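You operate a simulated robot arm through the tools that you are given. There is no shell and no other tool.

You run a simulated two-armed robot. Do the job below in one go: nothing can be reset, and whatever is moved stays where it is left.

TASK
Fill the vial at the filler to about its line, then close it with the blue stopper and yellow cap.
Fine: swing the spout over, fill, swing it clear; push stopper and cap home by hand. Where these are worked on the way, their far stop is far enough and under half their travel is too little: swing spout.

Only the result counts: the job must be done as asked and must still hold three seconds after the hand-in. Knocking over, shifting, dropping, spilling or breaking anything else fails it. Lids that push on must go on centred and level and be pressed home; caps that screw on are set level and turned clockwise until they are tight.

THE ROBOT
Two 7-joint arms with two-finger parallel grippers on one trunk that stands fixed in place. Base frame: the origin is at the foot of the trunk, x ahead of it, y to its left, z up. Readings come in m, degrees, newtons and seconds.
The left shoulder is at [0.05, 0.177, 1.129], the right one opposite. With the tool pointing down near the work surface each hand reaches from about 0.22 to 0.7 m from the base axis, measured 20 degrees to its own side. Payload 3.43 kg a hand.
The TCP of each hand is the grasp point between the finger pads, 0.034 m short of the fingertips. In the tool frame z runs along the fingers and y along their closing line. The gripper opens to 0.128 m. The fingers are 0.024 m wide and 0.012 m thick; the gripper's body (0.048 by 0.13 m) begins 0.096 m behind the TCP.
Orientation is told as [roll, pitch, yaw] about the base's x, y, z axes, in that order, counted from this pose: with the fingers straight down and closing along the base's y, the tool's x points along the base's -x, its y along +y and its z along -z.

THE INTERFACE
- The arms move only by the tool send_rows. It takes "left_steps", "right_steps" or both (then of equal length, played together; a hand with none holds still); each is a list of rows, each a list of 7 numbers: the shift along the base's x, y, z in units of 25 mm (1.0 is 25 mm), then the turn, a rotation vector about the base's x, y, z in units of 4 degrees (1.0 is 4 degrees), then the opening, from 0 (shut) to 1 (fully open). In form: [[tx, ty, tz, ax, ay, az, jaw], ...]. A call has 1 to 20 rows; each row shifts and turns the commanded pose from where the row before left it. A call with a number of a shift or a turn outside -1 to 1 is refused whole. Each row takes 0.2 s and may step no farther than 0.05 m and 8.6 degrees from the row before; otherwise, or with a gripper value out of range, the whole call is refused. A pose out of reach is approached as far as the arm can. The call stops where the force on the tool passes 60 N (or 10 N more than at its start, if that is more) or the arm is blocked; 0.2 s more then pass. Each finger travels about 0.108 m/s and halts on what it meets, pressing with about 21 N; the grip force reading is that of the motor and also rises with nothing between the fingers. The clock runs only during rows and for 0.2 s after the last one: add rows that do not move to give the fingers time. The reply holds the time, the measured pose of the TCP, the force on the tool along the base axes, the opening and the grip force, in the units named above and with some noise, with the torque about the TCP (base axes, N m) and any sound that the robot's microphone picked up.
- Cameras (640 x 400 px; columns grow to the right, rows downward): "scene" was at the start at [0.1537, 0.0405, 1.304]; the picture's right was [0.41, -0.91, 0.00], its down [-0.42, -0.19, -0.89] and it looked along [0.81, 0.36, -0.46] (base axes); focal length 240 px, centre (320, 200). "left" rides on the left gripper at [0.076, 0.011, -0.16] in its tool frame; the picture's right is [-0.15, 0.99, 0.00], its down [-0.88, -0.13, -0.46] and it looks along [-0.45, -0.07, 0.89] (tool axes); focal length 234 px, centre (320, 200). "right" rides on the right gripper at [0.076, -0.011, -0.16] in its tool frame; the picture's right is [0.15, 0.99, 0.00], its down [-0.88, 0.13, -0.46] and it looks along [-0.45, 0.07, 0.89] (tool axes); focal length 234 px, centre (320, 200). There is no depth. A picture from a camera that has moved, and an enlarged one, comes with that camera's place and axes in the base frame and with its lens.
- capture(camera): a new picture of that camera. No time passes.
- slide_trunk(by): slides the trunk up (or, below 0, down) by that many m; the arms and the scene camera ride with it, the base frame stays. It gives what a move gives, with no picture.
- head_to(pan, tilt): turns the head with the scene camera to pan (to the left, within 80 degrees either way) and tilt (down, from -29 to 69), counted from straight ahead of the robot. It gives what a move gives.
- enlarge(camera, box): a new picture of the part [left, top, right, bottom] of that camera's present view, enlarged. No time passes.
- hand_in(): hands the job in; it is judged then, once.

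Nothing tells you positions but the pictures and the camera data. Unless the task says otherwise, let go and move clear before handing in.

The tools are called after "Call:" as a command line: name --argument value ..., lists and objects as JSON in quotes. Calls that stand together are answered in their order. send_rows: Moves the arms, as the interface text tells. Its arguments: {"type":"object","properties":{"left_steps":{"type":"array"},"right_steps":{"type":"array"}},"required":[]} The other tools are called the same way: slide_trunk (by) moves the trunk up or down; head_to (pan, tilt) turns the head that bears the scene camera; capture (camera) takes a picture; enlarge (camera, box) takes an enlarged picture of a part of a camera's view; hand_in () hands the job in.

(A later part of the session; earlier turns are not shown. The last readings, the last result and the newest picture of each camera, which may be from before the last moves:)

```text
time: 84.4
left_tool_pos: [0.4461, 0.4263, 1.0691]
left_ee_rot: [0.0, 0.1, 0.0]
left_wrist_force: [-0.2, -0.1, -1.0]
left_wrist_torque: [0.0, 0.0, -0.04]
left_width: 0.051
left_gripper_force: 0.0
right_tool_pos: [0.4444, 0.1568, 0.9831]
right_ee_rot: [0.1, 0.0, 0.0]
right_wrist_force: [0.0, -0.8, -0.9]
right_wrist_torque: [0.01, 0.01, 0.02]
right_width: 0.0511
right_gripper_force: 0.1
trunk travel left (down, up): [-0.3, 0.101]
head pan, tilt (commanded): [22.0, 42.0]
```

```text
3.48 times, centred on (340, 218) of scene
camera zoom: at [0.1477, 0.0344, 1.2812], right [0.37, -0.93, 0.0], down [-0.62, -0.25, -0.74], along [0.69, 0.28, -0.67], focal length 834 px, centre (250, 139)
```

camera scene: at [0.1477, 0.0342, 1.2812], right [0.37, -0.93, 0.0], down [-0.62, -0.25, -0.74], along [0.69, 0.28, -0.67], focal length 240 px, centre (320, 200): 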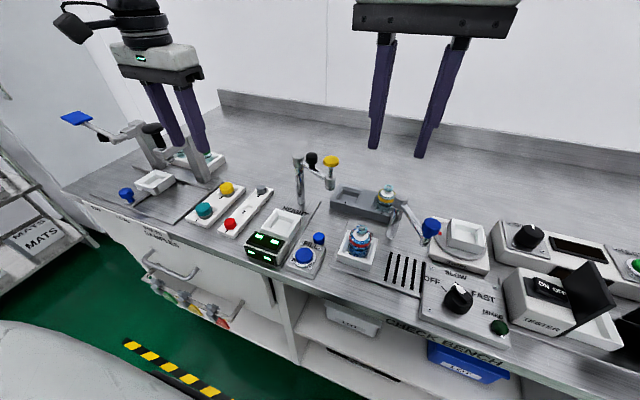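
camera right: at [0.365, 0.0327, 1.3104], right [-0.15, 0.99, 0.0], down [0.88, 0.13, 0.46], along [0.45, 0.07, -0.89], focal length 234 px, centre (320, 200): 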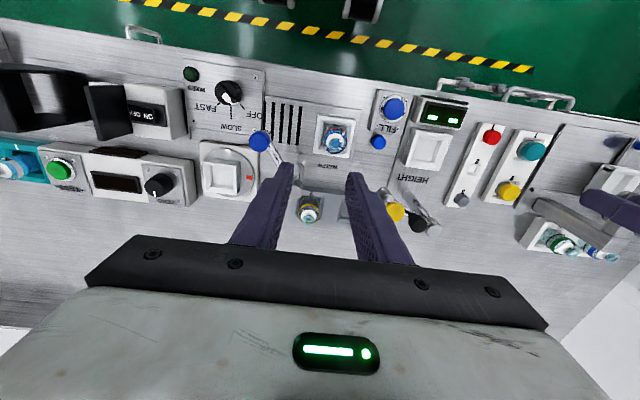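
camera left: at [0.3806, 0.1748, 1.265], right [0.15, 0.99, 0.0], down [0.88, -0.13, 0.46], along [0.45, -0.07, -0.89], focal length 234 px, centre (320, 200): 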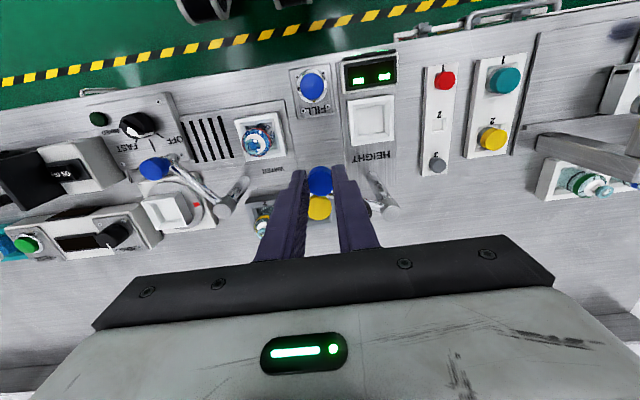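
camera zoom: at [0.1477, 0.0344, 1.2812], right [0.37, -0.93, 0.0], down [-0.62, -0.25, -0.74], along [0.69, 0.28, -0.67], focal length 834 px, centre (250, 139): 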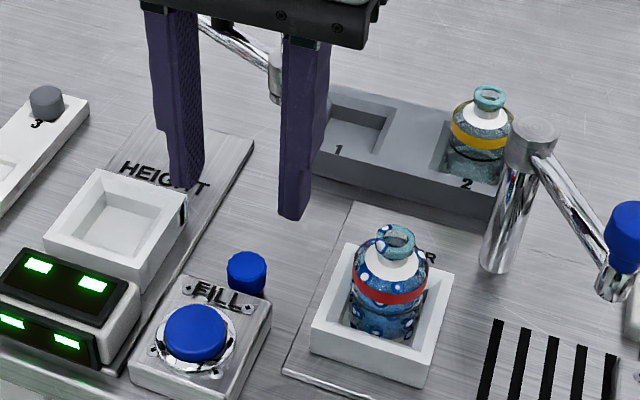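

The stopper is centred between the fingers. I descend the rest and close on it.

Call:
send_rows --right_steps '[[0.05, 0, -0.9, 0, 0, 0, 0.4], [0, 0, -0.9, 0, 0, 0, 0.4], [0, 0, -0.7, 0, 0, 0, 0.4], [0, 0, -0.25, 0, 0, 0, 0.4], [0, 0, 0, 0, 0, 0, 0.4]]'

Call:
enlarge --camera "scene" --box '[280, 180, 370, 275]'

Call:
enlarge --camera "right" --box '[250, 100, 390, 205]'

```text
time: 85.6
left_tool_pos: [0.446, 0.4264, 1.0694]
left_ee_rot: [-0.1, 0.0, 0.0]
left_wrist_force: [0.3, 0.3, 0.3]
left_wrist_torque: [-0.02, 0.0, -0.02]
left_width: 0.0512
left_gripper_force: 0.1
right_tool_pos: [0.4469, 0.1564, 0.9178]
right_ee_rot: [0.0, 0.1, 0.0]
right_wrist_force: [-0.4, -0.5, 0.7]
right_wrist_torque: [0.01, 0.0, -0.01]
right_width: 0.051
right_gripper_force: 0.1
trunk travel left (down, up): [-0.3, 0.101]
head pan, tilt (commanded): [22.0, 42.0]
```

```text
4.21 times, centred on (325, 228) of scene
camera zoom: at [0.1477, 0.0345, 1.2812], right [0.37, -0.93, 0.0], down [-0.62, -0.25, -0.74], along [0.69, 0.28, -0.67], focal length 1010 px, centre (299, 84)
```

zoom: 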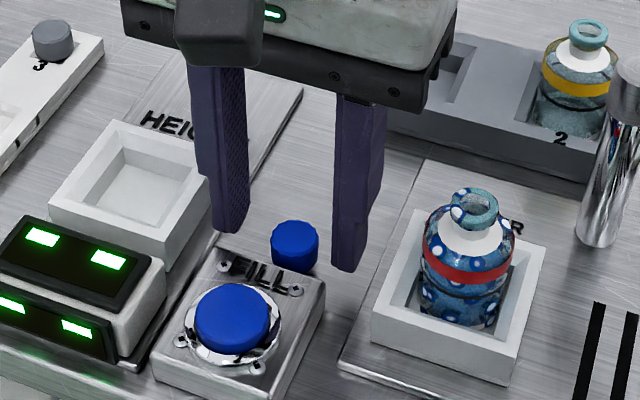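

```text
3.81 times, centred on (320, 152) of right
camera zoom: at [0.3716, 0.1466, 1.0759], right [-0.15, 0.99, 0.0], down [0.88, 0.13, 0.46], along [0.45, 0.07, -0.89], focal length 892 px, centre (320, 381)
```

zoom: 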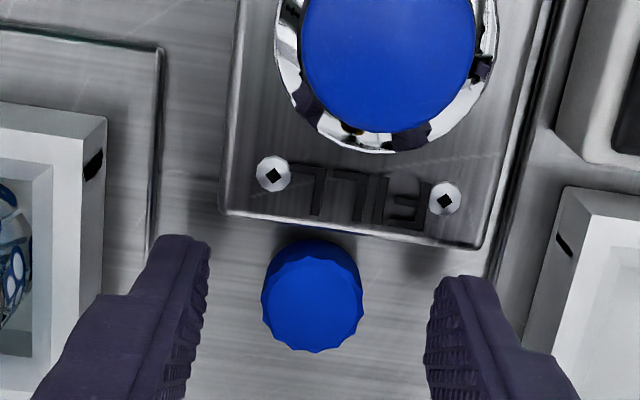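

Call:
send_rows --right_steps '[[0.02, 0, -0.22, 0, 0, 0, 0.4], [0, 0, 0, 0, 0, 0, 0.25], [0, 0, 0, 0, 0, 0, 0.15], [0, 0, 0, 0, 0, 0, 0.1], [0, 0, 0, 0, 0, 0, 0.1], [0, 0, 0, 0, 0, 0, 0.1]]'

Call:
enlarge --camera "scene" --box '[300, 210, 350, 260]'

```text
time: 87.0
left_tool_pos: [0.4456, 0.4266, 1.0699]
left_ee_rot: [0.0, 0.0, 0.0]
left_wrist_force: [0.1, -0.1, -0.2]
left_wrist_torque: [0.0, -0.01, 0.0]
left_width: 0.0513
left_gripper_force: 0.1
right_tool_pos: [0.4467, 0.1573, 0.9117]
right_ee_rot: [0.0, 0.0, -0.2]
right_wrist_force: [-0.1, 1.5, 0.0]
right_wrist_torque: [0.0, 0.01, -0.02]
right_width: 0.0207
right_gripper_force: 20.6
trunk travel left (down, up): [-0.3, 0.101]
head pan, tilt (commanded): [22.0, 42.0]
```

```text
8.00 times, centred on (325, 235) of scene
camera zoom: at [0.1477, 0.0345, 1.2812], right [0.37, -0.93, 0.0], down [-0.62, -0.25, -0.74], along [0.69, 0.28, -0.67], focal length 1918 px, centre (280, -80)
```

zoom: 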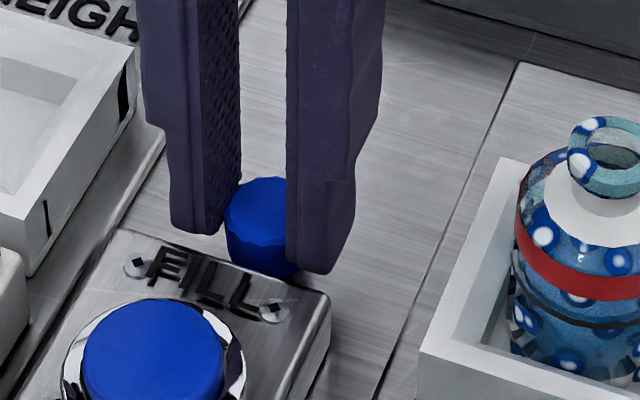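

The right hand now holds the stopper. I lift it and carry it over the vial mouth.

Call:
send_rows --right_steps '[[0, 0, 0.12, 0, 0, 0, 0.1], [0, 0, 0.3, 0, 0, 0, 0.1], [0, 0, 0.8, 0, 0, 0, 0.1], [0, 0, 0.9, 0, 0, 0, 0.1], [0, 0, 0.9, 0, 0, 0, 0.1], [0, 0, 0.9, 0, 0, 0, 0.1], [0.02, -0.68, 0, 0, 0, 0, 0.1], [0.02, -0.68, 0, 0, 0, 0, 0.1], [0.02, -0.68, 0, 0, 0, 0, 0.1], [0.02, -0.68, 0, 0, 0, 0, 0.1], [0, -0.68, 0, 0, 0, 0, 0.1], [0, 0, 0, 0, 0, 0, 0.1]]'

Call:
head_to --pan 12 --tilt 40

Call:
enlarge --camera "scene" --box '[280, 190, 380, 280]'

Call:
enlarge --camera "right" --box '[250, 100, 390, 205]'

Call:
capture --camera "left"

```text
time: 89.6
left_tool_pos: [0.4463, 0.4261, 1.07]
left_ee_rot: [-0.1, 0.0, 0.0]
left_wrist_force: [-0.1, -0.6, -0.5]
left_wrist_torque: [-0.01, -0.03, 0.02]
left_width: 0.0511
left_gripper_force: 0.0
right_tool_pos: [0.4465, 0.0732, 1.0101]
right_ee_rot: [0.1, 0.1, 0.0]
right_wrist_force: [0.4, -0.4, -0.5]
right_wrist_torque: [0.01, 0.0, 0.01]
right_width: 0.0208
right_gripper_force: 21.5
trunk travel left (down, up): [-0.3, 0.101]
head pan, tilt (commanded): [22.0, 42.0]
```

```text
time: 90.3
left_tool_pos: [0.4458, 0.4263, 1.0708]
left_ee_rot: [0.0, 0.1, 0.0]
left_wrist_force: [0.9, 0.6, 0.3]
left_wrist_torque: [0.0, -0.04, 0.02]
left_width: 0.051
left_gripper_force: 0.0
right_tool_pos: [0.4478, 0.073, 1.0083]
right_ee_rot: [0.1, 0.0, 0.0]
right_wrist_force: [0.2, 0.5, 0.8]
right_wrist_torque: [-0.02, 0.0, 0.01]
right_width: 0.0203
right_gripper_force: 21.0
trunk travel left (down, up): [-0.3, 0.101]
head pan, tilt (commanded): [12.0, 40.0]
```

```text
4.44 times, centred on (330, 235) of scene
camera zoom: at [0.1534, 0.0209, 1.2841], right [0.21, -0.98, 0.0], down [-0.63, -0.13, -0.77], along [0.75, 0.16, -0.64], focal length 1066 px, centre (276, 44)
```

zoom: 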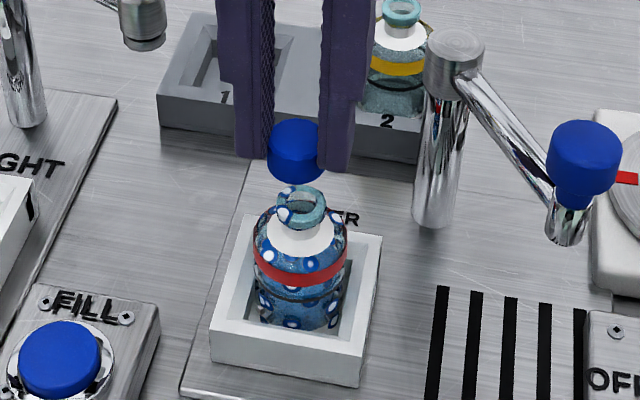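

```text
3.81 times, centred on (320, 152) of right
camera zoom: at [0.373, 0.062, 1.1679], right [-0.15, 0.99, 0.0], down [0.88, 0.13, 0.46], along [0.45, 0.07, -0.89], focal length 892 px, centre (320, 381)
```

zoom: 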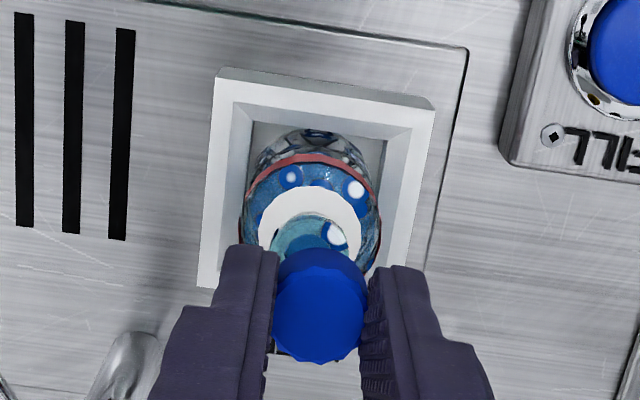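

```text
taken
camera left: at [0.3684, 0.4373, 1.2296], right [0.15, 0.99, 0.0], down [0.88, -0.13, 0.46], along [0.45, -0.07, -0.89], focal length 234 px, centre (320, 200)
```

left: 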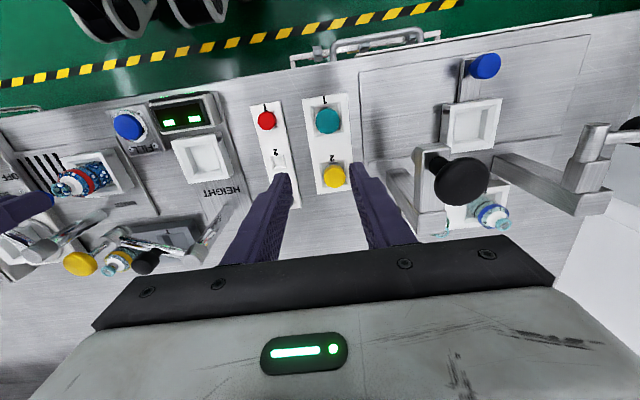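

The stopper is 1–3 mm to the left of the mouth's centre by the pictures. I shift it slightly and lower to just above the rim for a closer comparison.

Call:
send_rows --right_steps '[[-0.03, -0.09, -0.3, 0, 0, 0, 0.1], [0, 0, -0.3, 0, 0, 0, 0.1], [0, 0, 0, 0, 0, 0, 0.1]]'

Call:
enlarge --camera "scene" --box '[305, 200, 345, 255]'

Call:
enlarge --camera "right" --box '[280, 130, 360, 200]'

Call:
enlarge --camera "left" --box '[20, 140, 130, 230]'

```text
time: 91.1
left_tool_pos: [0.4458, 0.4257, 1.0698]
left_ee_rot: [0.0, -0.1, 0.1]
left_wrist_force: [0.6, -0.1, -0.1]
left_wrist_torque: [-0.01, -0.03, -0.01]
left_width: 0.0509
left_gripper_force: 0.1
right_tool_pos: [0.4478, 0.0693, 0.9936]
right_ee_rot: [0.1, 0.0, -0.2]
right_wrist_force: [0.2, 0.0, 0.0]
right_wrist_torque: [-0.04, 0.02, 0.02]
right_width: 0.0206
right_gripper_force: 20.6
trunk travel left (down, up): [-0.3, 0.101]
head pan, tilt (commanded): [12.0, 40.0]
```

```text
7.27 times, centred on (325, 228) of scene
camera zoom: at [0.1533, 0.0208, 1.2842], right [0.21, -0.98, 0.0], down [-0.63, -0.13, -0.77], along [0.75, 0.16, -0.64], focal length 1744 px, centre (284, 0)
```

zoom: 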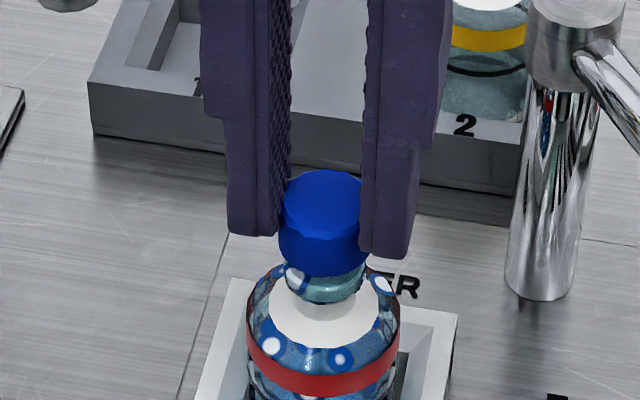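

```text
5.71 times, centred on (320, 165) of right
camera zoom: at [0.3724, 0.0595, 1.1519], right [-0.15, 0.99, 0.0], down [0.88, 0.13, 0.46], along [0.45, 0.07, -0.89], focal length 1338 px, centre (320, 400)
```

zoom: 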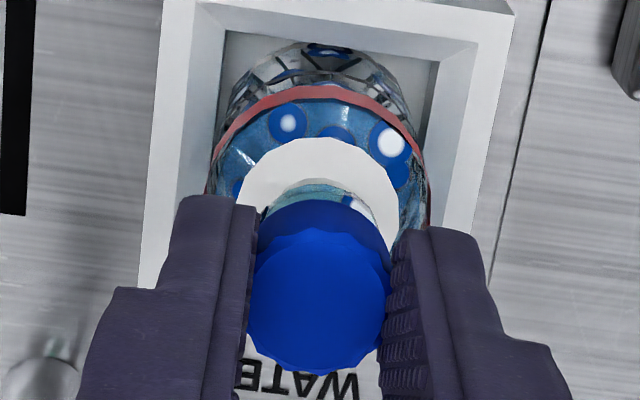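

```text
4.44 times, centred on (75, 185) of left
camera zoom: at [0.3684, 0.4372, 1.2297], right [0.15, 0.99, 0.0], down [0.88, -0.13, 0.46], along [0.45, -0.07, -0.89], focal length 1041 px, centre (1409, 267)
```

zoom: 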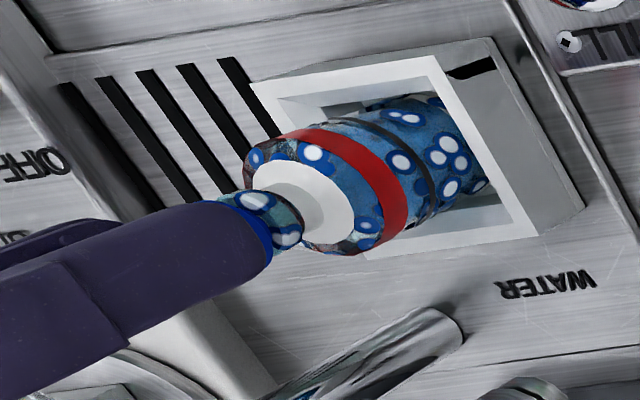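

The stopper lines up with the mouth within about 1 mm in both views. I make a half-millimetre correction and lower slowly, watching the force.

Call:
send_rows --right_steps '[[0.02, -0.016, -0.12, 0, 0, 0, 0.1], [0, 0, -0.12, 0, 0, 0, 0.1], [0, 0, 0, 0, 0, 0, 0.1]]'

Call:
enlarge --camera "scene" --box '[305, 200, 345, 255]'

Call:
enlarge --camera "right" --box '[280, 130, 360, 200]'

```text
time: 91.9
left_tool_pos: [0.4453, 0.4253, 1.0699]
left_ee_rot: [0.1, -0.1, 0.0]
left_wrist_force: [0.1, 0.0, 0.7]
left_wrist_torque: [0.0, 0.0, 0.02]
left_width: 0.0512
left_gripper_force: 0.1
right_tool_pos: [0.4466, 0.0688, 0.9878]
right_ee_rot: [0.2, -0.1, -0.1]
right_wrist_force: [-0.2, 0.3, 8.1]
right_wrist_torque: [-0.02, 0.0, 0.02]
right_width: 0.0204
right_gripper_force: 20.8
trunk travel left (down, up): [-0.3, 0.101]
head pan, tilt (commanded): [12.0, 40.0]
```

```text
7.27 times, centred on (325, 228) of scene
camera zoom: at [0.1527, 0.0208, 1.2844], right [0.21, -0.98, 0.0], down [-0.63, -0.13, -0.77], along [0.75, 0.16, -0.64], focal length 1744 px, centre (284, 0)
```

zoom: 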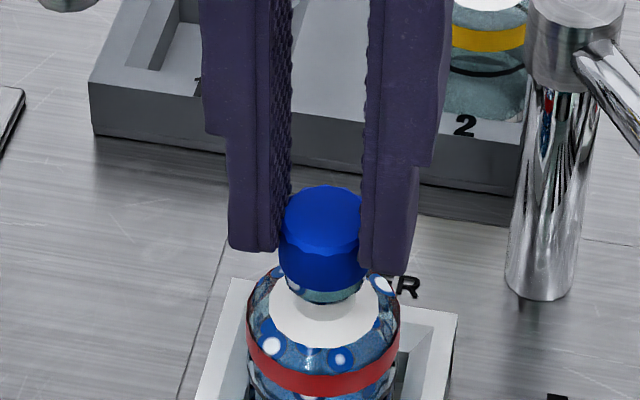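

```text
5.71 times, centred on (320, 165) of right
camera zoom: at [0.3716, 0.059, 1.1463], right [-0.15, 0.99, 0.0], down [0.88, 0.13, 0.46], along [0.45, 0.07, -0.89], focal length 1338 px, centre (320, 400)
```

zoom: 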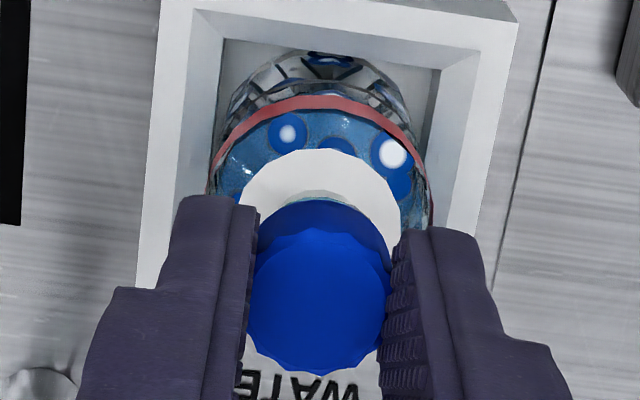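

Contact with 8 N straight up, no sideways force. By the pictures the stopper is still about 0.6 mm to the left, so I lift a touch, shift and lower again.

Call:
send_rows --right_steps '[[0, 0, 0.12, 0, 0, 0, 0.1], [0, -0.026, 0, 0, 0, 0, 0.1], [0, 0, -0.1, 0, 0, 0, 0.1], [0, 0, -0.06, 0, 0, 0, 0.1], [0, 0, 0, 0, 0, 0, 0.1]]'

Call:
enlarge --camera "scene" --box '[305, 200, 345, 255]'

Call:
enlarge --camera "right" --box '[280, 130, 360, 200]'

```text
time: 93.1
left_tool_pos: [0.4446, 0.426, 1.0716]
left_ee_rot: [0.0, -0.1, 0.0]
left_wrist_force: [0.4, 0.1, 0.1]
left_wrist_torque: [-0.01, 0.01, -0.01]
left_width: 0.0512
left_gripper_force: 0.0
right_tool_pos: [0.447, 0.0705, 0.9872]
right_ee_rot: [0.3, -0.3, 0.0]
right_wrist_force: [-3.5, 0.2, 15.7]
right_wrist_torque: [-0.01, 0.18, -0.01]
right_width: 0.0205
right_gripper_force: 21.0
trunk travel left (down, up): [-0.3, 0.101]
head pan, tilt (commanded): [12.0, 40.0]
```

```text
7.27 times, centred on (325, 228) of scene
camera zoom: at [0.1519, 0.0207, 1.2846], right [0.21, -0.98, 0.0], down [-0.63, -0.13, -0.77], along [0.75, 0.16, -0.64], focal length 1744 px, centre (284, 0)
```

zoom: 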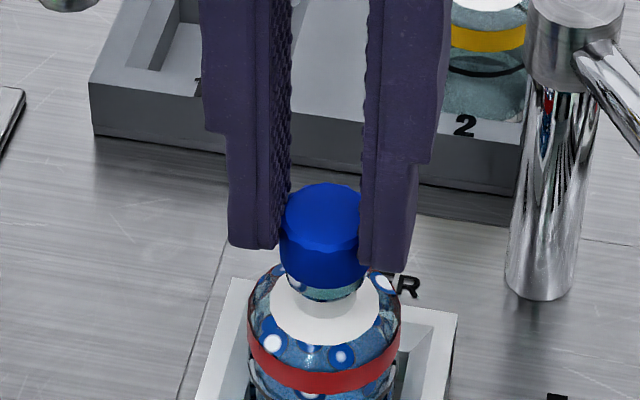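

```text
5.71 times, centred on (320, 165) of right
camera zoom: at [0.3724, 0.0593, 1.146], right [-0.15, 0.99, 0.0], down [0.88, 0.13, 0.46], along [0.45, 0.07, -0.89], focal length 1338 px, centre (320, 400)
```

zoom: 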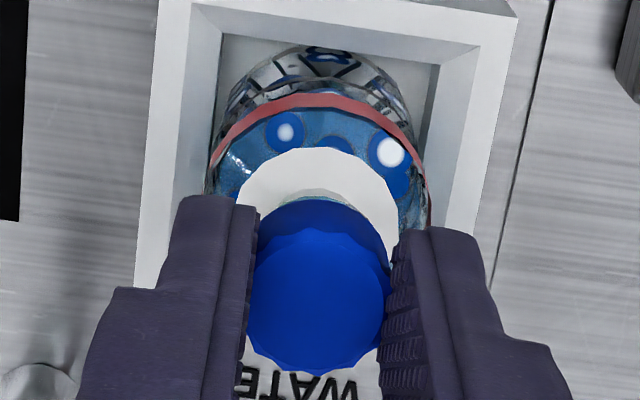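

Contact stays at about rim height with a centred load, which looks like the plug meeting the neck's edge. I press a bit more in small steps to see if it starts to enter.

Call:
send_rows --right_steps '[[0, 0, -0.04, 0, 0, 0, 0.1], [0, 0, -0.04, 0, 0, 0, 0.1], [0, 0, 0, 0, 0, 0, 0.1]]'

Call:
enlarge --camera "scene" --box '[305, 200, 345, 255]'

Call:
enlarge --camera "right" --box '[280, 130, 360, 200]'

```text
time: 93.9
left_tool_pos: [0.4431, 0.4251, 1.072]
left_ee_rot: [0.0, -0.3, 0.0]
left_wrist_force: [0.1, 0.2, -0.8]
left_wrist_torque: [0.01, 0.03, 0.01]
left_width: 0.0514
left_gripper_force: 0.1
right_tool_pos: [0.4466, 0.0702, 0.9867]
right_ee_rot: [0.1, -0.4, -0.3]
right_wrist_force: [-0.9, 0.7, 26.9]
right_wrist_torque: [0.02, -0.06, 0.05]
right_width: 0.0204
right_gripper_force: 21.3
trunk travel left (down, up): [-0.3, 0.101]
head pan, tilt (commanded): [12.0, 40.0]
```

```text
7.27 times, centred on (325, 228) of scene
camera zoom: at [0.1513, 0.0206, 1.2846], right [0.21, -0.98, 0.0], down [-0.63, -0.13, -0.77], along [0.75, 0.16, -0.64], focal length 1744 px, centre (284, 0)
```

zoom: 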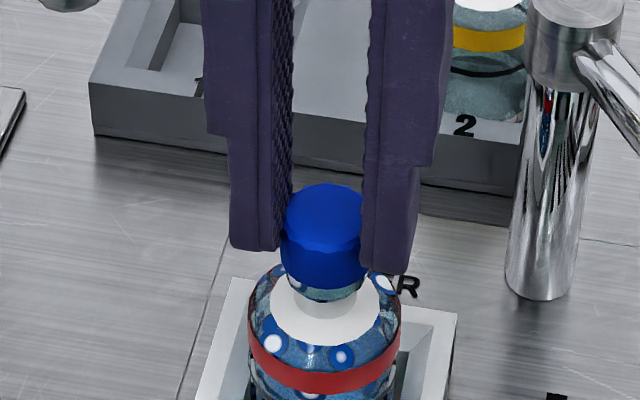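

```text
5.71 times, centred on (320, 165) of right
camera zoom: at [0.372, 0.0588, 1.1451], right [-0.15, 0.99, 0.0], down [0.88, 0.13, 0.46], along [0.46, 0.07, -0.89], focal length 1338 px, centre (320, 400)
```

zoom: 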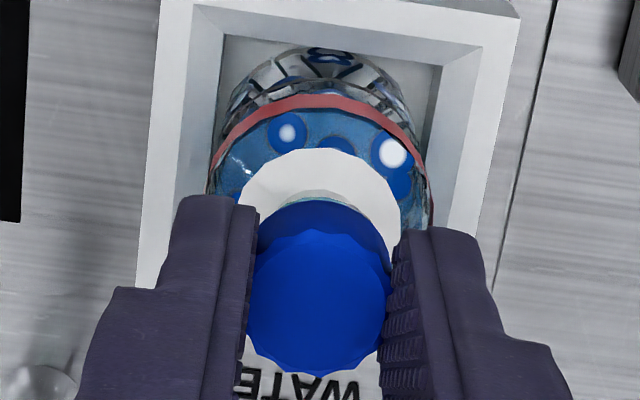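

The load is 27 N with no further travel, and the stopper's lower edge now appears right at the rim. I zoom in closely to see whether the plug is in and the head seated.

Call:
enlarge --camera "scene" --box '[315, 220, 337, 248]'

Call:
enlarge --camera "left" --box '[40, 165, 100, 215]'

```text
14.29 times, centred on (326, 234) of scene
camera zoom: at [0.1513, 0.0206, 1.2846], right [0.21, -0.98, 0.0], down [-0.63, -0.13, -0.77], along [0.75, 0.16, -0.64], focal length 3425 px, centre (234, -286)
```

zoom: 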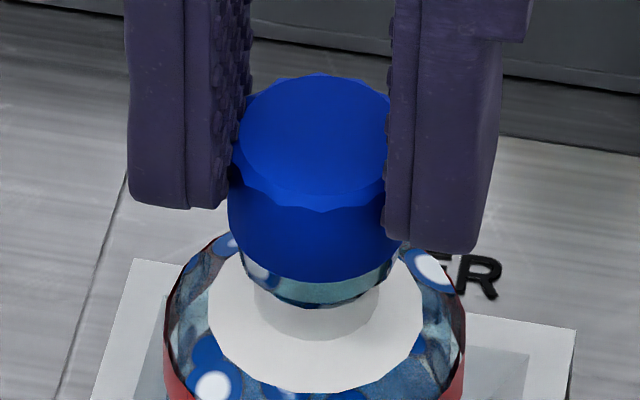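

```text
8.00 times, centred on (70, 190) of left
camera zoom: at [0.3664, 0.437, 1.2307], right [0.15, 0.99, 0.0], down [0.88, -0.13, 0.46], along [0.45, -0.07, -0.89], focal length 1873 px, centre (2320, 280)
```

zoom: 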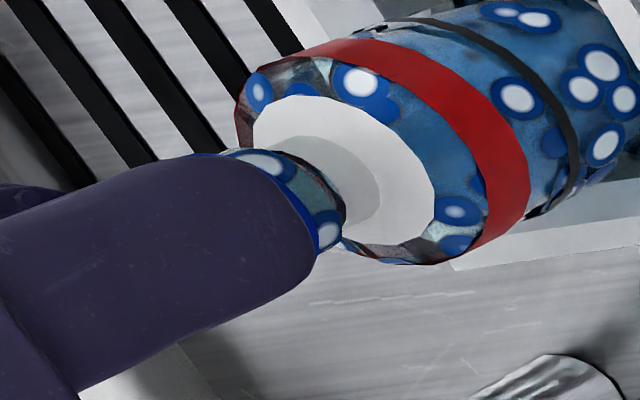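

The stopper's underside sits flush on the rim with no plug visible, so the plug is in the neck. I relax the load, open the fingers and look at how it sits.

Call:
send_rows --right_steps '[[0, 0, 0.08, 0, 0, 0, 0.1], [0, 0, 0, 0, 0, 0, 0.2], [0, 0, 0, 0, 0, 0, 0.3], [0, 0, 0, 0, 0, 0, 0.3], [0, 0, 0, 0, 0, 0, 0.3]]'

Call:
enlarge --camera "scene" --box '[310, 215, 345, 260]'

Call:
enlarge --camera "right" --box '[280, 130, 360, 200]'

```text
time: 95.1
left_tool_pos: [0.4462, 0.4259, 1.069]
left_ee_rot: [-0.1, -0.1, 0.1]
left_wrist_force: [1.0, 0.6, -0.9]
left_wrist_torque: [-0.03, 0.0, 0.01]
left_width: 0.0513
left_gripper_force: 0.0
right_tool_pos: [0.447, 0.0686, 0.9864]
right_ee_rot: [0.1, 0.0, -0.1]
right_wrist_force: [-0.1, -0.3, 0.4]
right_wrist_torque: [0.01, 0.01, 0.01]
right_width: 0.0385
right_gripper_force: 0.1
trunk travel left (down, up): [-0.3, 0.101]
head pan, tilt (commanded): [12.0, 40.0]
```

```text
8.89 times, centred on (328, 238) of scene
camera zoom: at [0.1534, 0.0208, 1.2841], right [0.21, -0.98, 0.0], down [-0.63, -0.13, -0.77], along [0.75, 0.16, -0.64], focal length 2131 px, centre (253, -133)
```

zoom: 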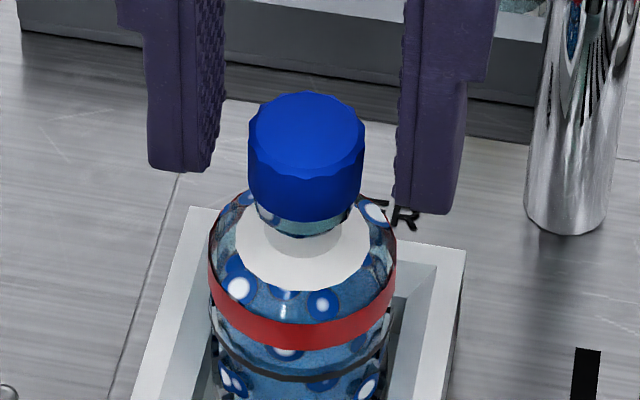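

```text
5.71 times, centred on (320, 165) of right
camera zoom: at [0.3729, 0.0585, 1.1445], right [-0.15, 0.99, 0.0], down [0.88, 0.13, 0.46], along [0.45, 0.07, -0.89], focal length 1338 px, centre (320, 400)
```

zoom: 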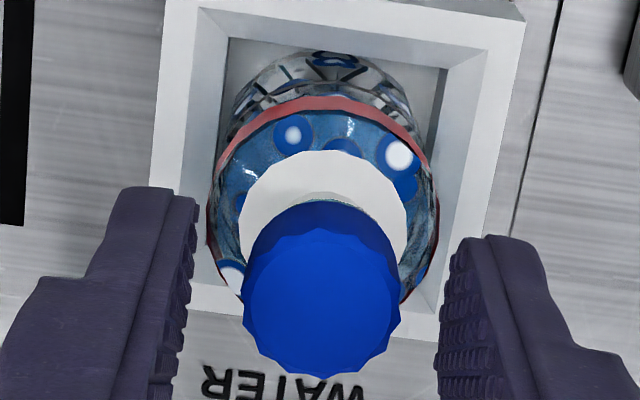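

The stopper sits level and centred on the mouth. To be sure it is home, I rise, close the fingers and press on its top.

Call:
send_rows --right_steps '[[0, 0, 0.3, 0, 0, 0, 0.3], [0, 0, 0.5, 0, 0, 0, 0.3], [0, 0, 0.5, 0, 0, 0, 0.2], [0.03, 0, 0, 0, 0, 0, 0], [0, 0, 0, 0, 0, 0, 0], [0, 0, -0.4, 0, 0, 0, 0], [0, 0, 0, 0, 0, 0, 0]]'

Call:
enlarge --camera "scene" --box '[305, 195, 350, 260]'

Call:
enlarge --camera "right" --box '[280, 130, 360, 200]'

```text
time: 96.7
left_tool_pos: [0.4452, 0.4248, 1.0695]
left_ee_rot: [-0.1, 0.0, 0.0]
left_wrist_force: [-0.1, -1.1, 0.6]
left_wrist_torque: [0.02, -0.04, 0.01]
left_width: 0.0511
left_gripper_force: 0.0
right_tool_pos: [0.4476, 0.0681, 1.0112]
right_ee_rot: [0.2, 0.0, 0.0]
right_wrist_force: [0.6, -0.1, 0.3]
right_wrist_torque: [-0.02, 0.02, 0.03]
right_width: 0.0002
right_gripper_force: 20.7
trunk travel left (down, up): [-0.3, 0.101]
head pan, tilt (commanded): [12.0, 40.0]
```

```text
6.15 times, centred on (328, 228) of scene
camera zoom: at [0.1533, 0.0208, 1.2842], right [0.21, -0.98, 0.0], down [-0.63, -0.13, -0.77], along [0.75, 0.16, -0.64], focal length 1475 px, centre (274, 31)
```

zoom: 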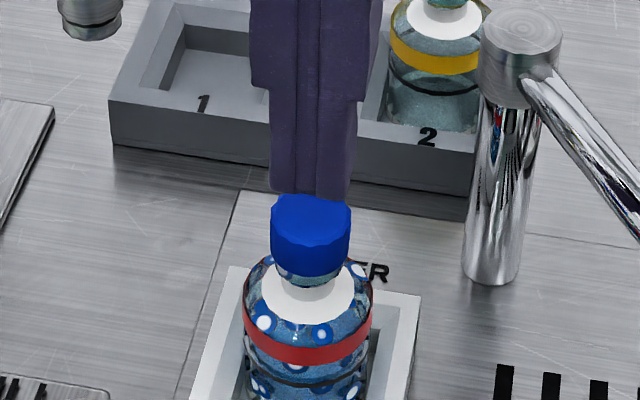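

```text
5.71 times, centred on (320, 165) of right
camera zoom: at [0.3734, 0.0582, 1.169], right [-0.15, 0.99, 0.0], down [0.88, 0.13, 0.46], along [0.45, 0.07, -0.89], focal length 1338 px, centre (320, 400)
```

zoom: 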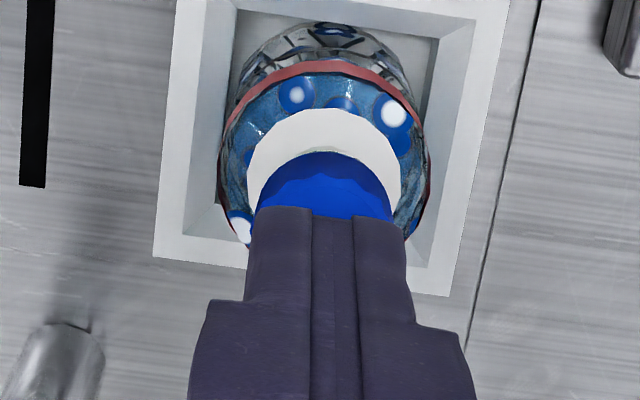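

Call:
send_rows --right_steps '[[0, 0, -0.4, 0, 0, 0, 0], [0, 0, -0.1, 0, 0, 0, 0], [0, 0, -0.08, 0, 0, 0, 0], [0, 0, -0.08, 0, 0, 0, 0], [0, 0, 0, 0, 0, 0, 0]]'

Call:
enlarge --camera "scene" --box '[310, 215, 345, 260]'

```text
time: 97.9
left_tool_pos: [0.4446, 0.4266, 1.0707]
left_ee_rot: [0.0, 0.0, 0.1]
left_wrist_force: [-0.5, -0.7, 0.2]
left_wrist_torque: [0.03, 0.03, 0.02]
left_width: 0.0513
left_gripper_force: 0.1
right_tool_pos: [0.447, 0.0687, 0.9939]
right_ee_rot: [0.2, -0.2, 0.0]
right_wrist_force: [0.7, 0.3, 9.0]
right_wrist_torque: [0.02, -0.08, -0.02]
right_width: 0.0
right_gripper_force: 21.3
trunk travel left (down, up): [-0.3, 0.101]
head pan, tilt (commanded): [12.0, 40.0]
```

```text
8.89 times, centred on (328, 238) of scene
camera zoom: at [0.1528, 0.0207, 1.2844], right [0.21, -0.98, 0.0], down [-0.63, -0.13, -0.77], along [0.75, 0.16, -0.64], focal length 2131 px, centre (253, -133)
```

zoom: 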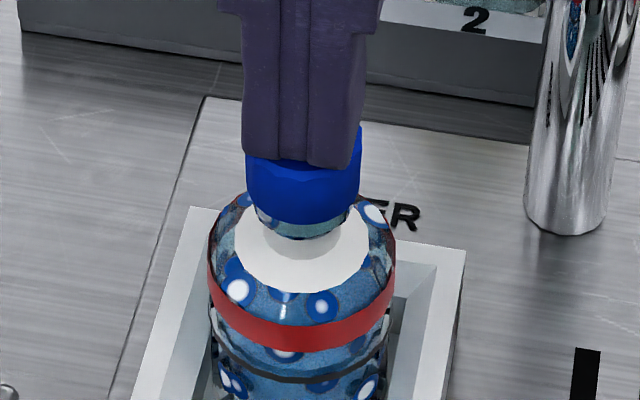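

Call:
send_rows --right_steps '[[0, 0, -0.08, 0, 0, 0, 0], [0, 0, -0.08, 0, 0, 0, 0], [0, 0, -0.04, 0, 0, 0, 0], [0, 0, 0, 0, 0, 0, 0]]'

Call:
enlarge --camera "scene" --box '[310, 215, 345, 260]'

```text
time: 98.9
left_tool_pos: [0.4442, 0.4255, 1.0715]
left_ee_rot: [0.0, -0.2, 0.0]
left_wrist_force: [0.3, 0.0, -0.7]
left_wrist_torque: [-0.01, 0.04, 0.0]
left_width: 0.0511
left_gripper_force: 0.1
right_tool_pos: [0.4465, 0.0694, 0.9928]
right_ee_rot: [0.5, -0.5, 0.0]
right_wrist_force: [3.2, 0.2, 38.5]
right_wrist_torque: [0.03, -0.25, -0.03]
right_width: 0.0
right_gripper_force: 20.9
trunk travel left (down, up): [-0.3, 0.101]
head pan, tilt (commanded): [12.0, 40.0]
```

```text
8.89 times, centred on (328, 238) of scene
camera zoom: at [0.1508, 0.0203, 1.2848], right [0.21, -0.98, 0.0], down [-0.63, -0.13, -0.77], along [0.75, 0.16, -0.64], focal length 2131 px, centre (253, -133)
```

zoom: 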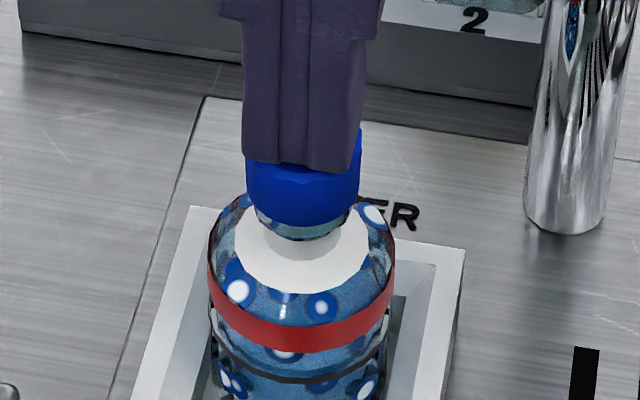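

Solid at 38 N with no further travel: the stopper is home. I lift the right hand off and retreat it, then turn to the yellow cap with the left hand.

Call:
send_rows --right_steps '[[0, 0, 0.2, 0, 0, 0, 0], [0, 0, 0.6, 0, 0, 0, 0], [0, 0, 0.9, 0, 0, 0, 0], [0, 0, 0.9, 0, 0, 0, 0], [0, 0, 0.9, 0, 0, 0, 0], [0, 0, 0.9, 0, 0, 0, 0], [0, 0, 0.9, 0, 0, 0, 0], [-0.1, -0.9, 0.3, 0, 0, 0, 0.2], [-0.1, -0.9, 0.3, 0, 0, 0, 0.5], [-0.1, -0.9, 0.3, 0, 0, 0, 0.5], [-0.1, -0.9, 0, 0, 0, 0, 0.5], [-0.1, -0.9, 0, 0, 0, 0, 0.5], [-0.1, -0.9, 0, 0, 0, 0, 0.5], [-0.1, -0.9, 0, 0, 0, 0, 0.5], [0, 0, 0, 0, 0, 0, 0.5]]' --left_steps '[[0, 0, 0, 0, 0, 0, 0.5], [0, 0, 0, 0, 0, 0, 0.5], [0.3, 0.05, 0, 0, 0, 0, 0.5], [0.3, 0.05, 0, 0, 0, 0, 0.5], [0.3, 0.05, 0, 0, 0, 0, 0.5], [0.3, 0.05, 0, 0, 0, 0, 0.5], [0.3, 0.05, 0, 0, 0, 0, 0.5], [0.3, 0.05, 0, 0, 0, 0, 0.5], [0.3, 0.05, 0, 0, 0, 0, 0.5], [0.1, 0, 0, 0, 0, 0, 0.5], [0, 0, 0, 0, 0, 0, 0.5], [0, 0, 0, 0, 0, 0, 0.5], [0, 0, 0, 0, 0, 0, 0.5], [0, 0, 0, 0, 0, 0, 0.5], [0, 0, 0, 0, 0, 0, 0.5]]'

Call:
enlarge --camera "scene" --box '[300, 205, 360, 275]'

Call:
head_to --pan 38 --tilt 40

Call:
enlarge --camera "scene" --box '[230, 110, 350, 240]'

Call:
enlarge --camera "left" --box '[230, 80, 410, 220]'

```text
time: 102.1
left_tool_pos: [0.5002, 0.4325, 1.0704]
left_ee_rot: [0.0, 0.0, 0.0]
left_wrist_force: [-0.3, -0.1, -0.5]
left_wrist_torque: [-0.04, -0.01, 0.01]
left_width: 0.0638
left_gripper_force: 0.0
right_tool_pos: [0.4284, -0.0876, 1.1406]
right_ee_rot: [0.1, 0.1, -0.1]
right_wrist_force: [-0.1, -0.1, 0.5]
right_wrist_torque: [-0.01, 0.0, 0.0]
right_width: 0.0639
right_gripper_force: 0.2
trunk travel left (down, up): [-0.3, 0.101]
head pan, tilt (commanded): [12.0, 40.0]
```

```text
5.71 times, centred on (330, 240) of scene
camera zoom: at [0.1534, 0.0209, 1.2841], right [0.21, -0.98, 0.0], down [-0.63, -0.13, -0.77], along [0.75, 0.16, -0.64], focal length 1370 px, centre (263, -29)
```

zoom: 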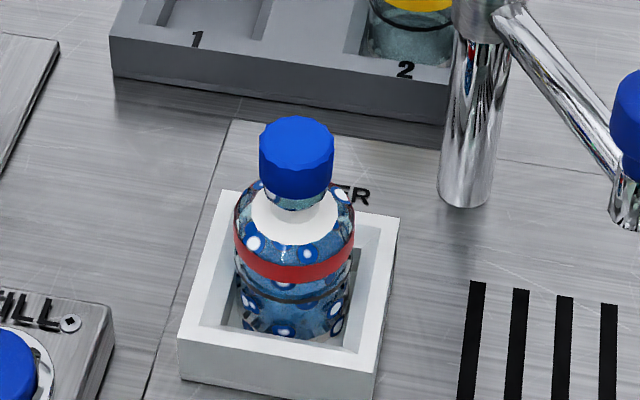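

```text
time: 103.0
left_tool_pos: [0.4985, 0.4324, 1.0707]
left_ee_rot: [0.0, 0.0, 0.0]
left_wrist_force: [-0.4, 0.8, -0.2]
left_wrist_torque: [0.0, 0.01, 0.0]
left_width: 0.064
left_gripper_force: 0.1
right_tool_pos: [0.4301, -0.0885, 1.1404]
right_ee_rot: [0.1, 0.1, 0.0]
right_wrist_force: [0.2, -0.6, -0.1]
right_wrist_torque: [-0.02, -0.02, -0.01]
right_width: 0.0641
right_gripper_force: 0.0
trunk travel left (down, up): [-0.3, 0.101]
head pan, tilt (commanded): [38.0, 40.0]
```

```text
3.08 times, centred on (290, 175) of scene
camera zoom: at [0.1373, 0.0554, 1.2842], right [0.61, -0.79, 0.0], down [-0.51, -0.4, -0.77], along [0.6, 0.47, -0.64], focal length 738 px, centre (412, 277)
```

zoom: 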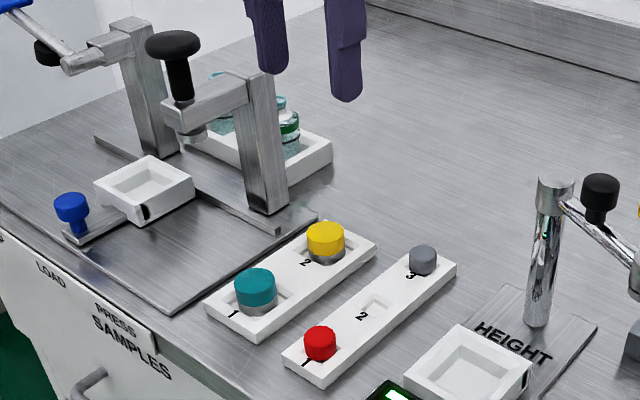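

```text
2.86 times, centred on (320, 150) of left
camera zoom: at [0.4223, 0.4439, 1.2301], right [0.15, 0.99, 0.0], down [0.88, -0.13, 0.46], along [0.45, -0.07, -0.89], focal length 669 px, centre (320, 343)
```

zoom: 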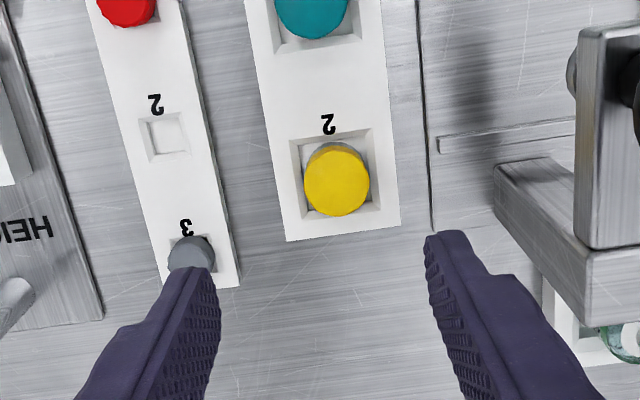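

The stopper sits straight on the vial. The yellow cap is at (0.5035, 0.4395), top 0.892, about 33 mm wide; I zoom in on its shape before grasping.

Call:
enlarge --camera "scene" --box '[265, 180, 315, 220]'

Call:
enlarge --camera "left" --box '[290, 110, 350, 160]'

```text
10.00 times, centred on (290, 200) of scene
camera zoom: at [0.1373, 0.0554, 1.2842], right [0.61, -0.79, 0.0], down [-0.51, -0.4, -0.77], along [0.6, 0.47, -0.64], focal length 2398 px, centre (620, 200)
```

zoom: 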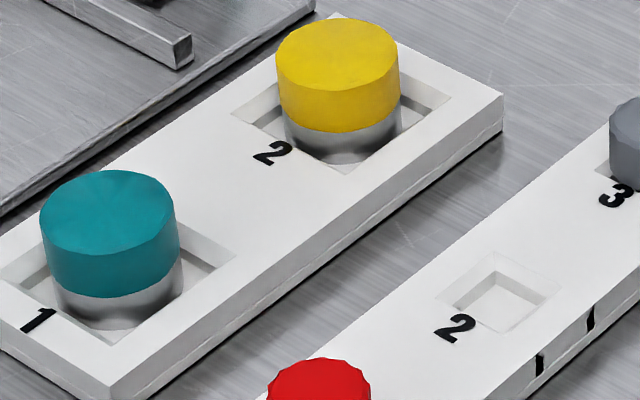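

```text
8.00 times, centred on (320, 135) of left
camera zoom: at [0.4223, 0.4439, 1.2301], right [0.15, 0.99, 0.0], down [0.88, -0.13, 0.46], along [0.45, -0.07, -0.89], focal length 1873 px, centre (320, 720)
```

zoom: 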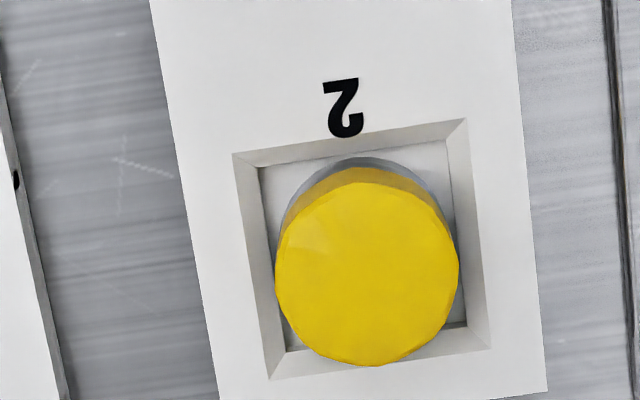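

Before the cap, I check with the very first viewpoint that the click earlier did not come from something being altered.

Call:
head_to --pan 24.1 --tilt 27.2

Call:
enlarge --camera "scene" --box '[80, 170, 340, 370]'

Call:
enlarge --camera "scene" --box '[240, 220, 360, 360]'

Call:
capture --camera "scene"

```text
time: 103.8
left_tool_pos: [0.5005, 0.4319, 1.0697]
left_ee_rot: [-0.1, -0.1, 0.0]
left_wrist_force: [0.3, 0.8, -0.1]
left_wrist_torque: [0.02, 0.02, 0.0]
left_width: 0.0641
left_gripper_force: 0.1
right_tool_pos: [0.4297, -0.0876, 1.1402]
right_ee_rot: [0.2, -0.1, 0.0]
right_wrist_force: [-0.1, 0.6, -0.5]
right_wrist_torque: [-0.01, -0.02, 0.0]
right_width: 0.064
right_gripper_force: 0.1
trunk travel left (down, up): [-0.3, 0.101]
head pan, tilt (commanded): [24.1, 27.2]
```

```text
2.00 times, centred on (210, 270) of scene
camera zoom: at [0.1537, 0.0405, 1.3039], right [0.41, -0.91, 0.0], down [-0.42, -0.19, -0.89], along [0.81, 0.36, -0.46], focal length 480 px, centre (540, 60)
```

zoom: 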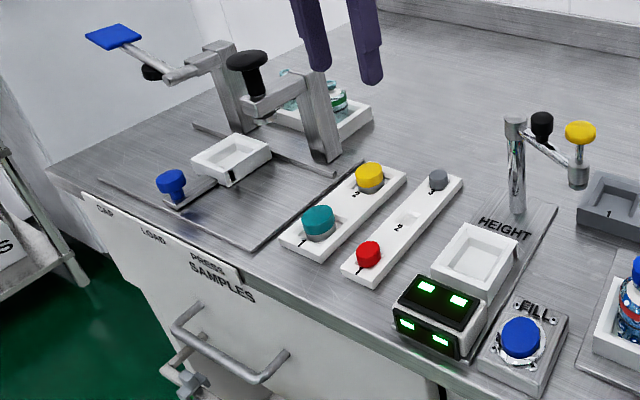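

```text
2.86 times, centred on (300, 290) of scene
camera zoom: at [0.1537, 0.0405, 1.3039], right [0.41, -0.91, 0.0], down [-0.42, -0.19, -0.89], along [0.81, 0.36, -0.46], focal length 685 px, centre (377, -57)
```

zoom: 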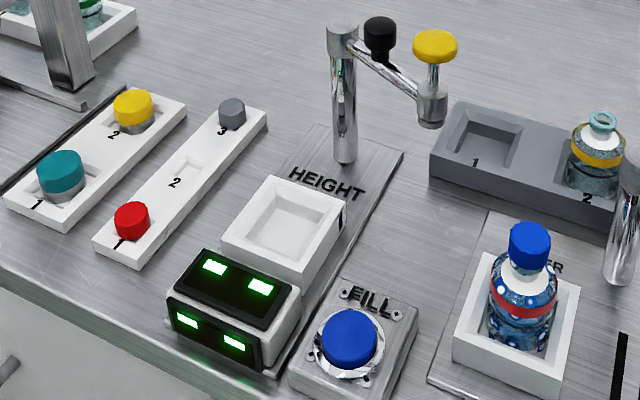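

```text
taken
camera scene: at [0.1537, 0.0405, 1.3039], right [0.41, -0.91, 0.0], down [-0.42, -0.19, -0.89], along [0.81, 0.36, -0.46], focal length 240 px, centre (320, 200)
```

scene: 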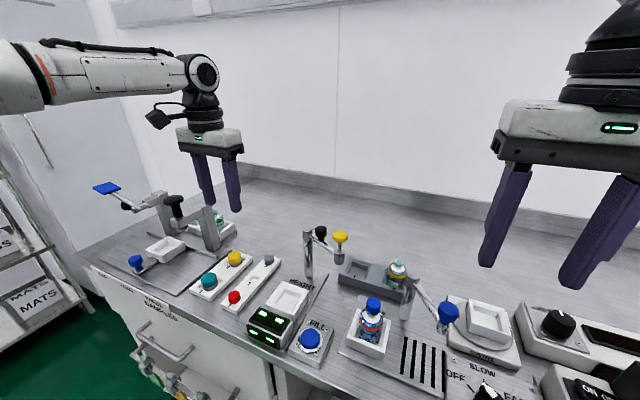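

Nothing has changed on the gauge or the press. Since the hand has a bulge on its far side that comes close to the yellow knob, I'll hold the cap with the hand about 6 mm nearer to the robot than the cap's centre. Now down over the cap.

Call:
head_to --pan 38 --tilt 40

Call:
send_rows --left_steps '[[-0.12, 0.3, -0.5, 0, 0, 0, 0.48], [0, 0, -0.9, 0, 0, 0, 0.48], [0, 0, -0.9, 0, 0, 0, 0.48], [0, 0, -0.9, 0, 0, 0, 0.48], [0, 0, -0.9, 0, 0, 0, 0.48], [0, 0, -0.9, 0, 0, 0, 0.48], [0, 0, -0.7, 0, 0, 0, 0.48], [0, 0, 0, 0, 0, 0, 0.48]]'

Call:
enlarge --camera "scene" --box '[240, 140, 340, 230]'

Call:
enlarge --camera "left" --box '[240, 90, 400, 210]'

```text
time: 104.5
left_tool_pos: [0.4985, 0.4331, 1.0709]
left_ee_rot: [0.0, 0.0, 0.0]
left_wrist_force: [-0.4, -0.6, -0.3]
left_wrist_torque: [0.0, 0.01, -0.01]
left_width: 0.0638
left_gripper_force: 0.0
right_tool_pos: [0.4311, -0.0875, 1.1403]
right_ee_rot: [0.1, 0.1, -0.1]
right_wrist_force: [-0.4, 0.5, 0.6]
right_wrist_torque: [-0.01, 0.02, -0.01]
right_width: 0.064
right_gripper_force: 0.0
trunk travel left (down, up): [-0.3, 0.101]
head pan, tilt (commanded): [38.0, 40.0]
```

```text
time: 106.3
left_tool_pos: [0.4972, 0.4415, 0.9284]
left_ee_rot: [0.0, 0.0, 0.0]
left_wrist_force: [0.2, 0.0, -0.4]
left_wrist_torque: [0.01, 0.0, 0.0]
left_width: 0.0613
left_gripper_force: 0.1
right_tool_pos: [0.4301, -0.0882, 1.1411]
right_ee_rot: [0.1, -0.1, -0.1]
right_wrist_force: [0.7, -0.4, -0.3]
right_wrist_torque: [0.0, -0.02, -0.01]
right_width: 0.0641
right_gripper_force: 0.1
trunk travel left (down, up): [-0.3, 0.101]
head pan, tilt (commanded): [38.0, 40.0]
```

```text
4.44 times, centred on (290, 185) of scene
camera zoom: at [0.1372, 0.0554, 1.2842], right [0.62, -0.79, 0.0], down [-0.51, -0.4, -0.77], along [0.6, 0.47, -0.64], focal length 1066 px, centre (453, 267)
```

zoom: 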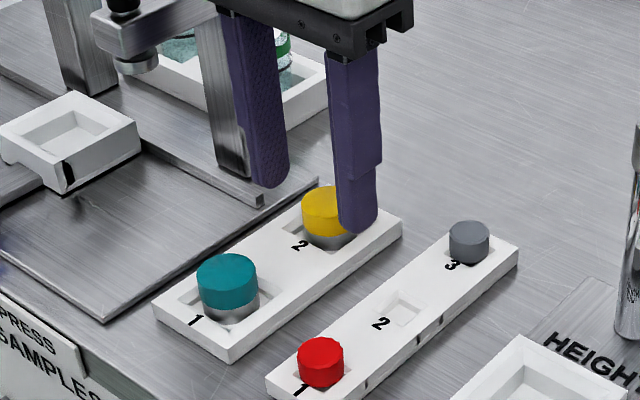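

```text
3.33 times, centred on (320, 150) of left
camera zoom: at [0.42, 0.4527, 1.0876], right [0.15, 0.99, 0.0], down [0.88, -0.13, 0.46], along [0.45, -0.07, -0.89], focal length 781 px, centre (320, 367)
```

zoom: 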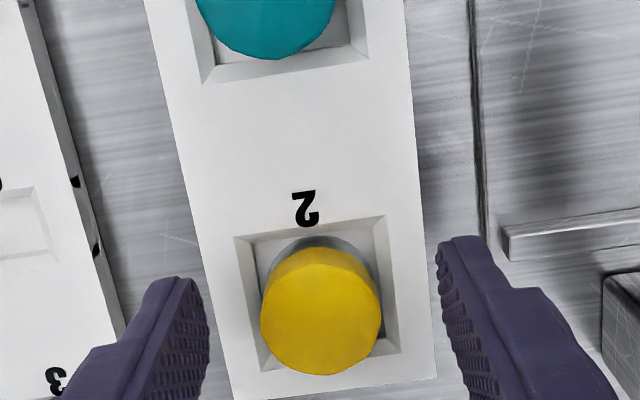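

Call:
send_rows --left_steps '[[0, -0.03, -0.3, 0, 0, 0, 0.48], [0, 0, -0.22, 0, 0, 0, 0.48], [0, 0, 0, 0, 0, 0, 0.36], [0, 0, 0, 0, 0, 0, 0.28], [0, 0, 0, 0, 0, 0, 0.2], [0, 0, 0, 0, 0, 0, 0.2], [0, 0, 0, 0, 0, 0, 0.2]]'

Call:
enlarge --camera "scene" --box '[240, 140, 340, 230]'

Call:
enlarge --camera "left" --box '[240, 90, 400, 210]'

```text
time: 107.9
left_tool_pos: [0.4981, 0.4412, 0.9159]
left_ee_rot: [0.0, 0.0, -0.1]
left_wrist_force: [0.8, 0.2, -0.1]
left_wrist_torque: [-0.02, -0.01, 0.0]
left_width: 0.0315
left_gripper_force: 20.9
right_tool_pos: [0.4296, -0.0862, 1.1411]
right_ee_rot: [0.1, 0.0, 0.0]
right_wrist_force: [-0.4, 0.4, -0.1]
right_wrist_torque: [0.0, 0.0, 0.01]
right_width: 0.0642
right_gripper_force: 0.0
trunk travel left (down, up): [-0.3, 0.101]
head pan, tilt (commanded): [38.0, 40.0]
```

```text
4.44 times, centred on (290, 185) of scene
camera zoom: at [0.1372, 0.0555, 1.2841], right [0.62, -0.79, 0.0], down [-0.51, -0.4, -0.77], along [0.6, 0.47, -0.64], focal length 1066 px, centre (453, 267)
```

zoom: 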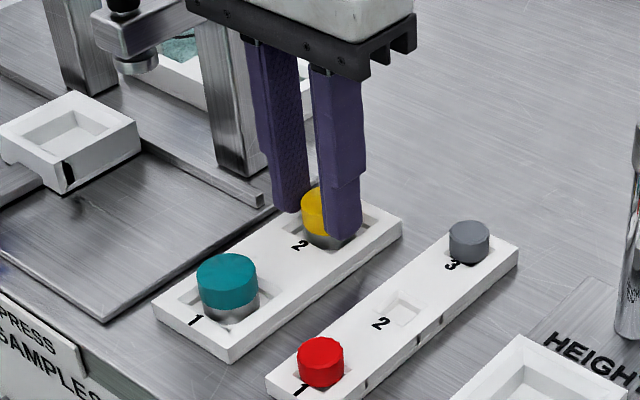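

```text
3.33 times, centred on (320, 150) of left
camera zoom: at [0.4209, 0.4514, 1.0752], right [0.15, 0.99, 0.0], down [0.88, -0.13, 0.46], along [0.45, -0.07, -0.89], focal length 781 px, centre (320, 367)
```

zoom: 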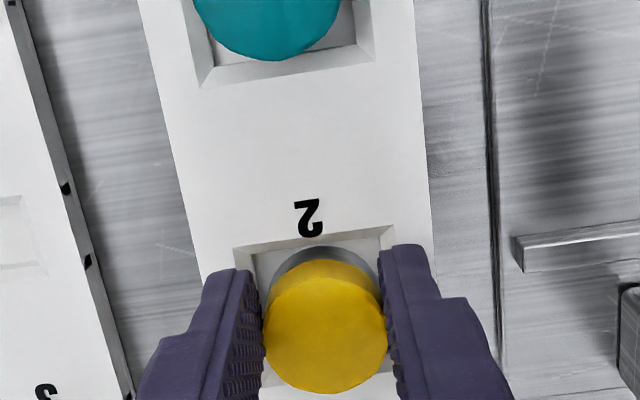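

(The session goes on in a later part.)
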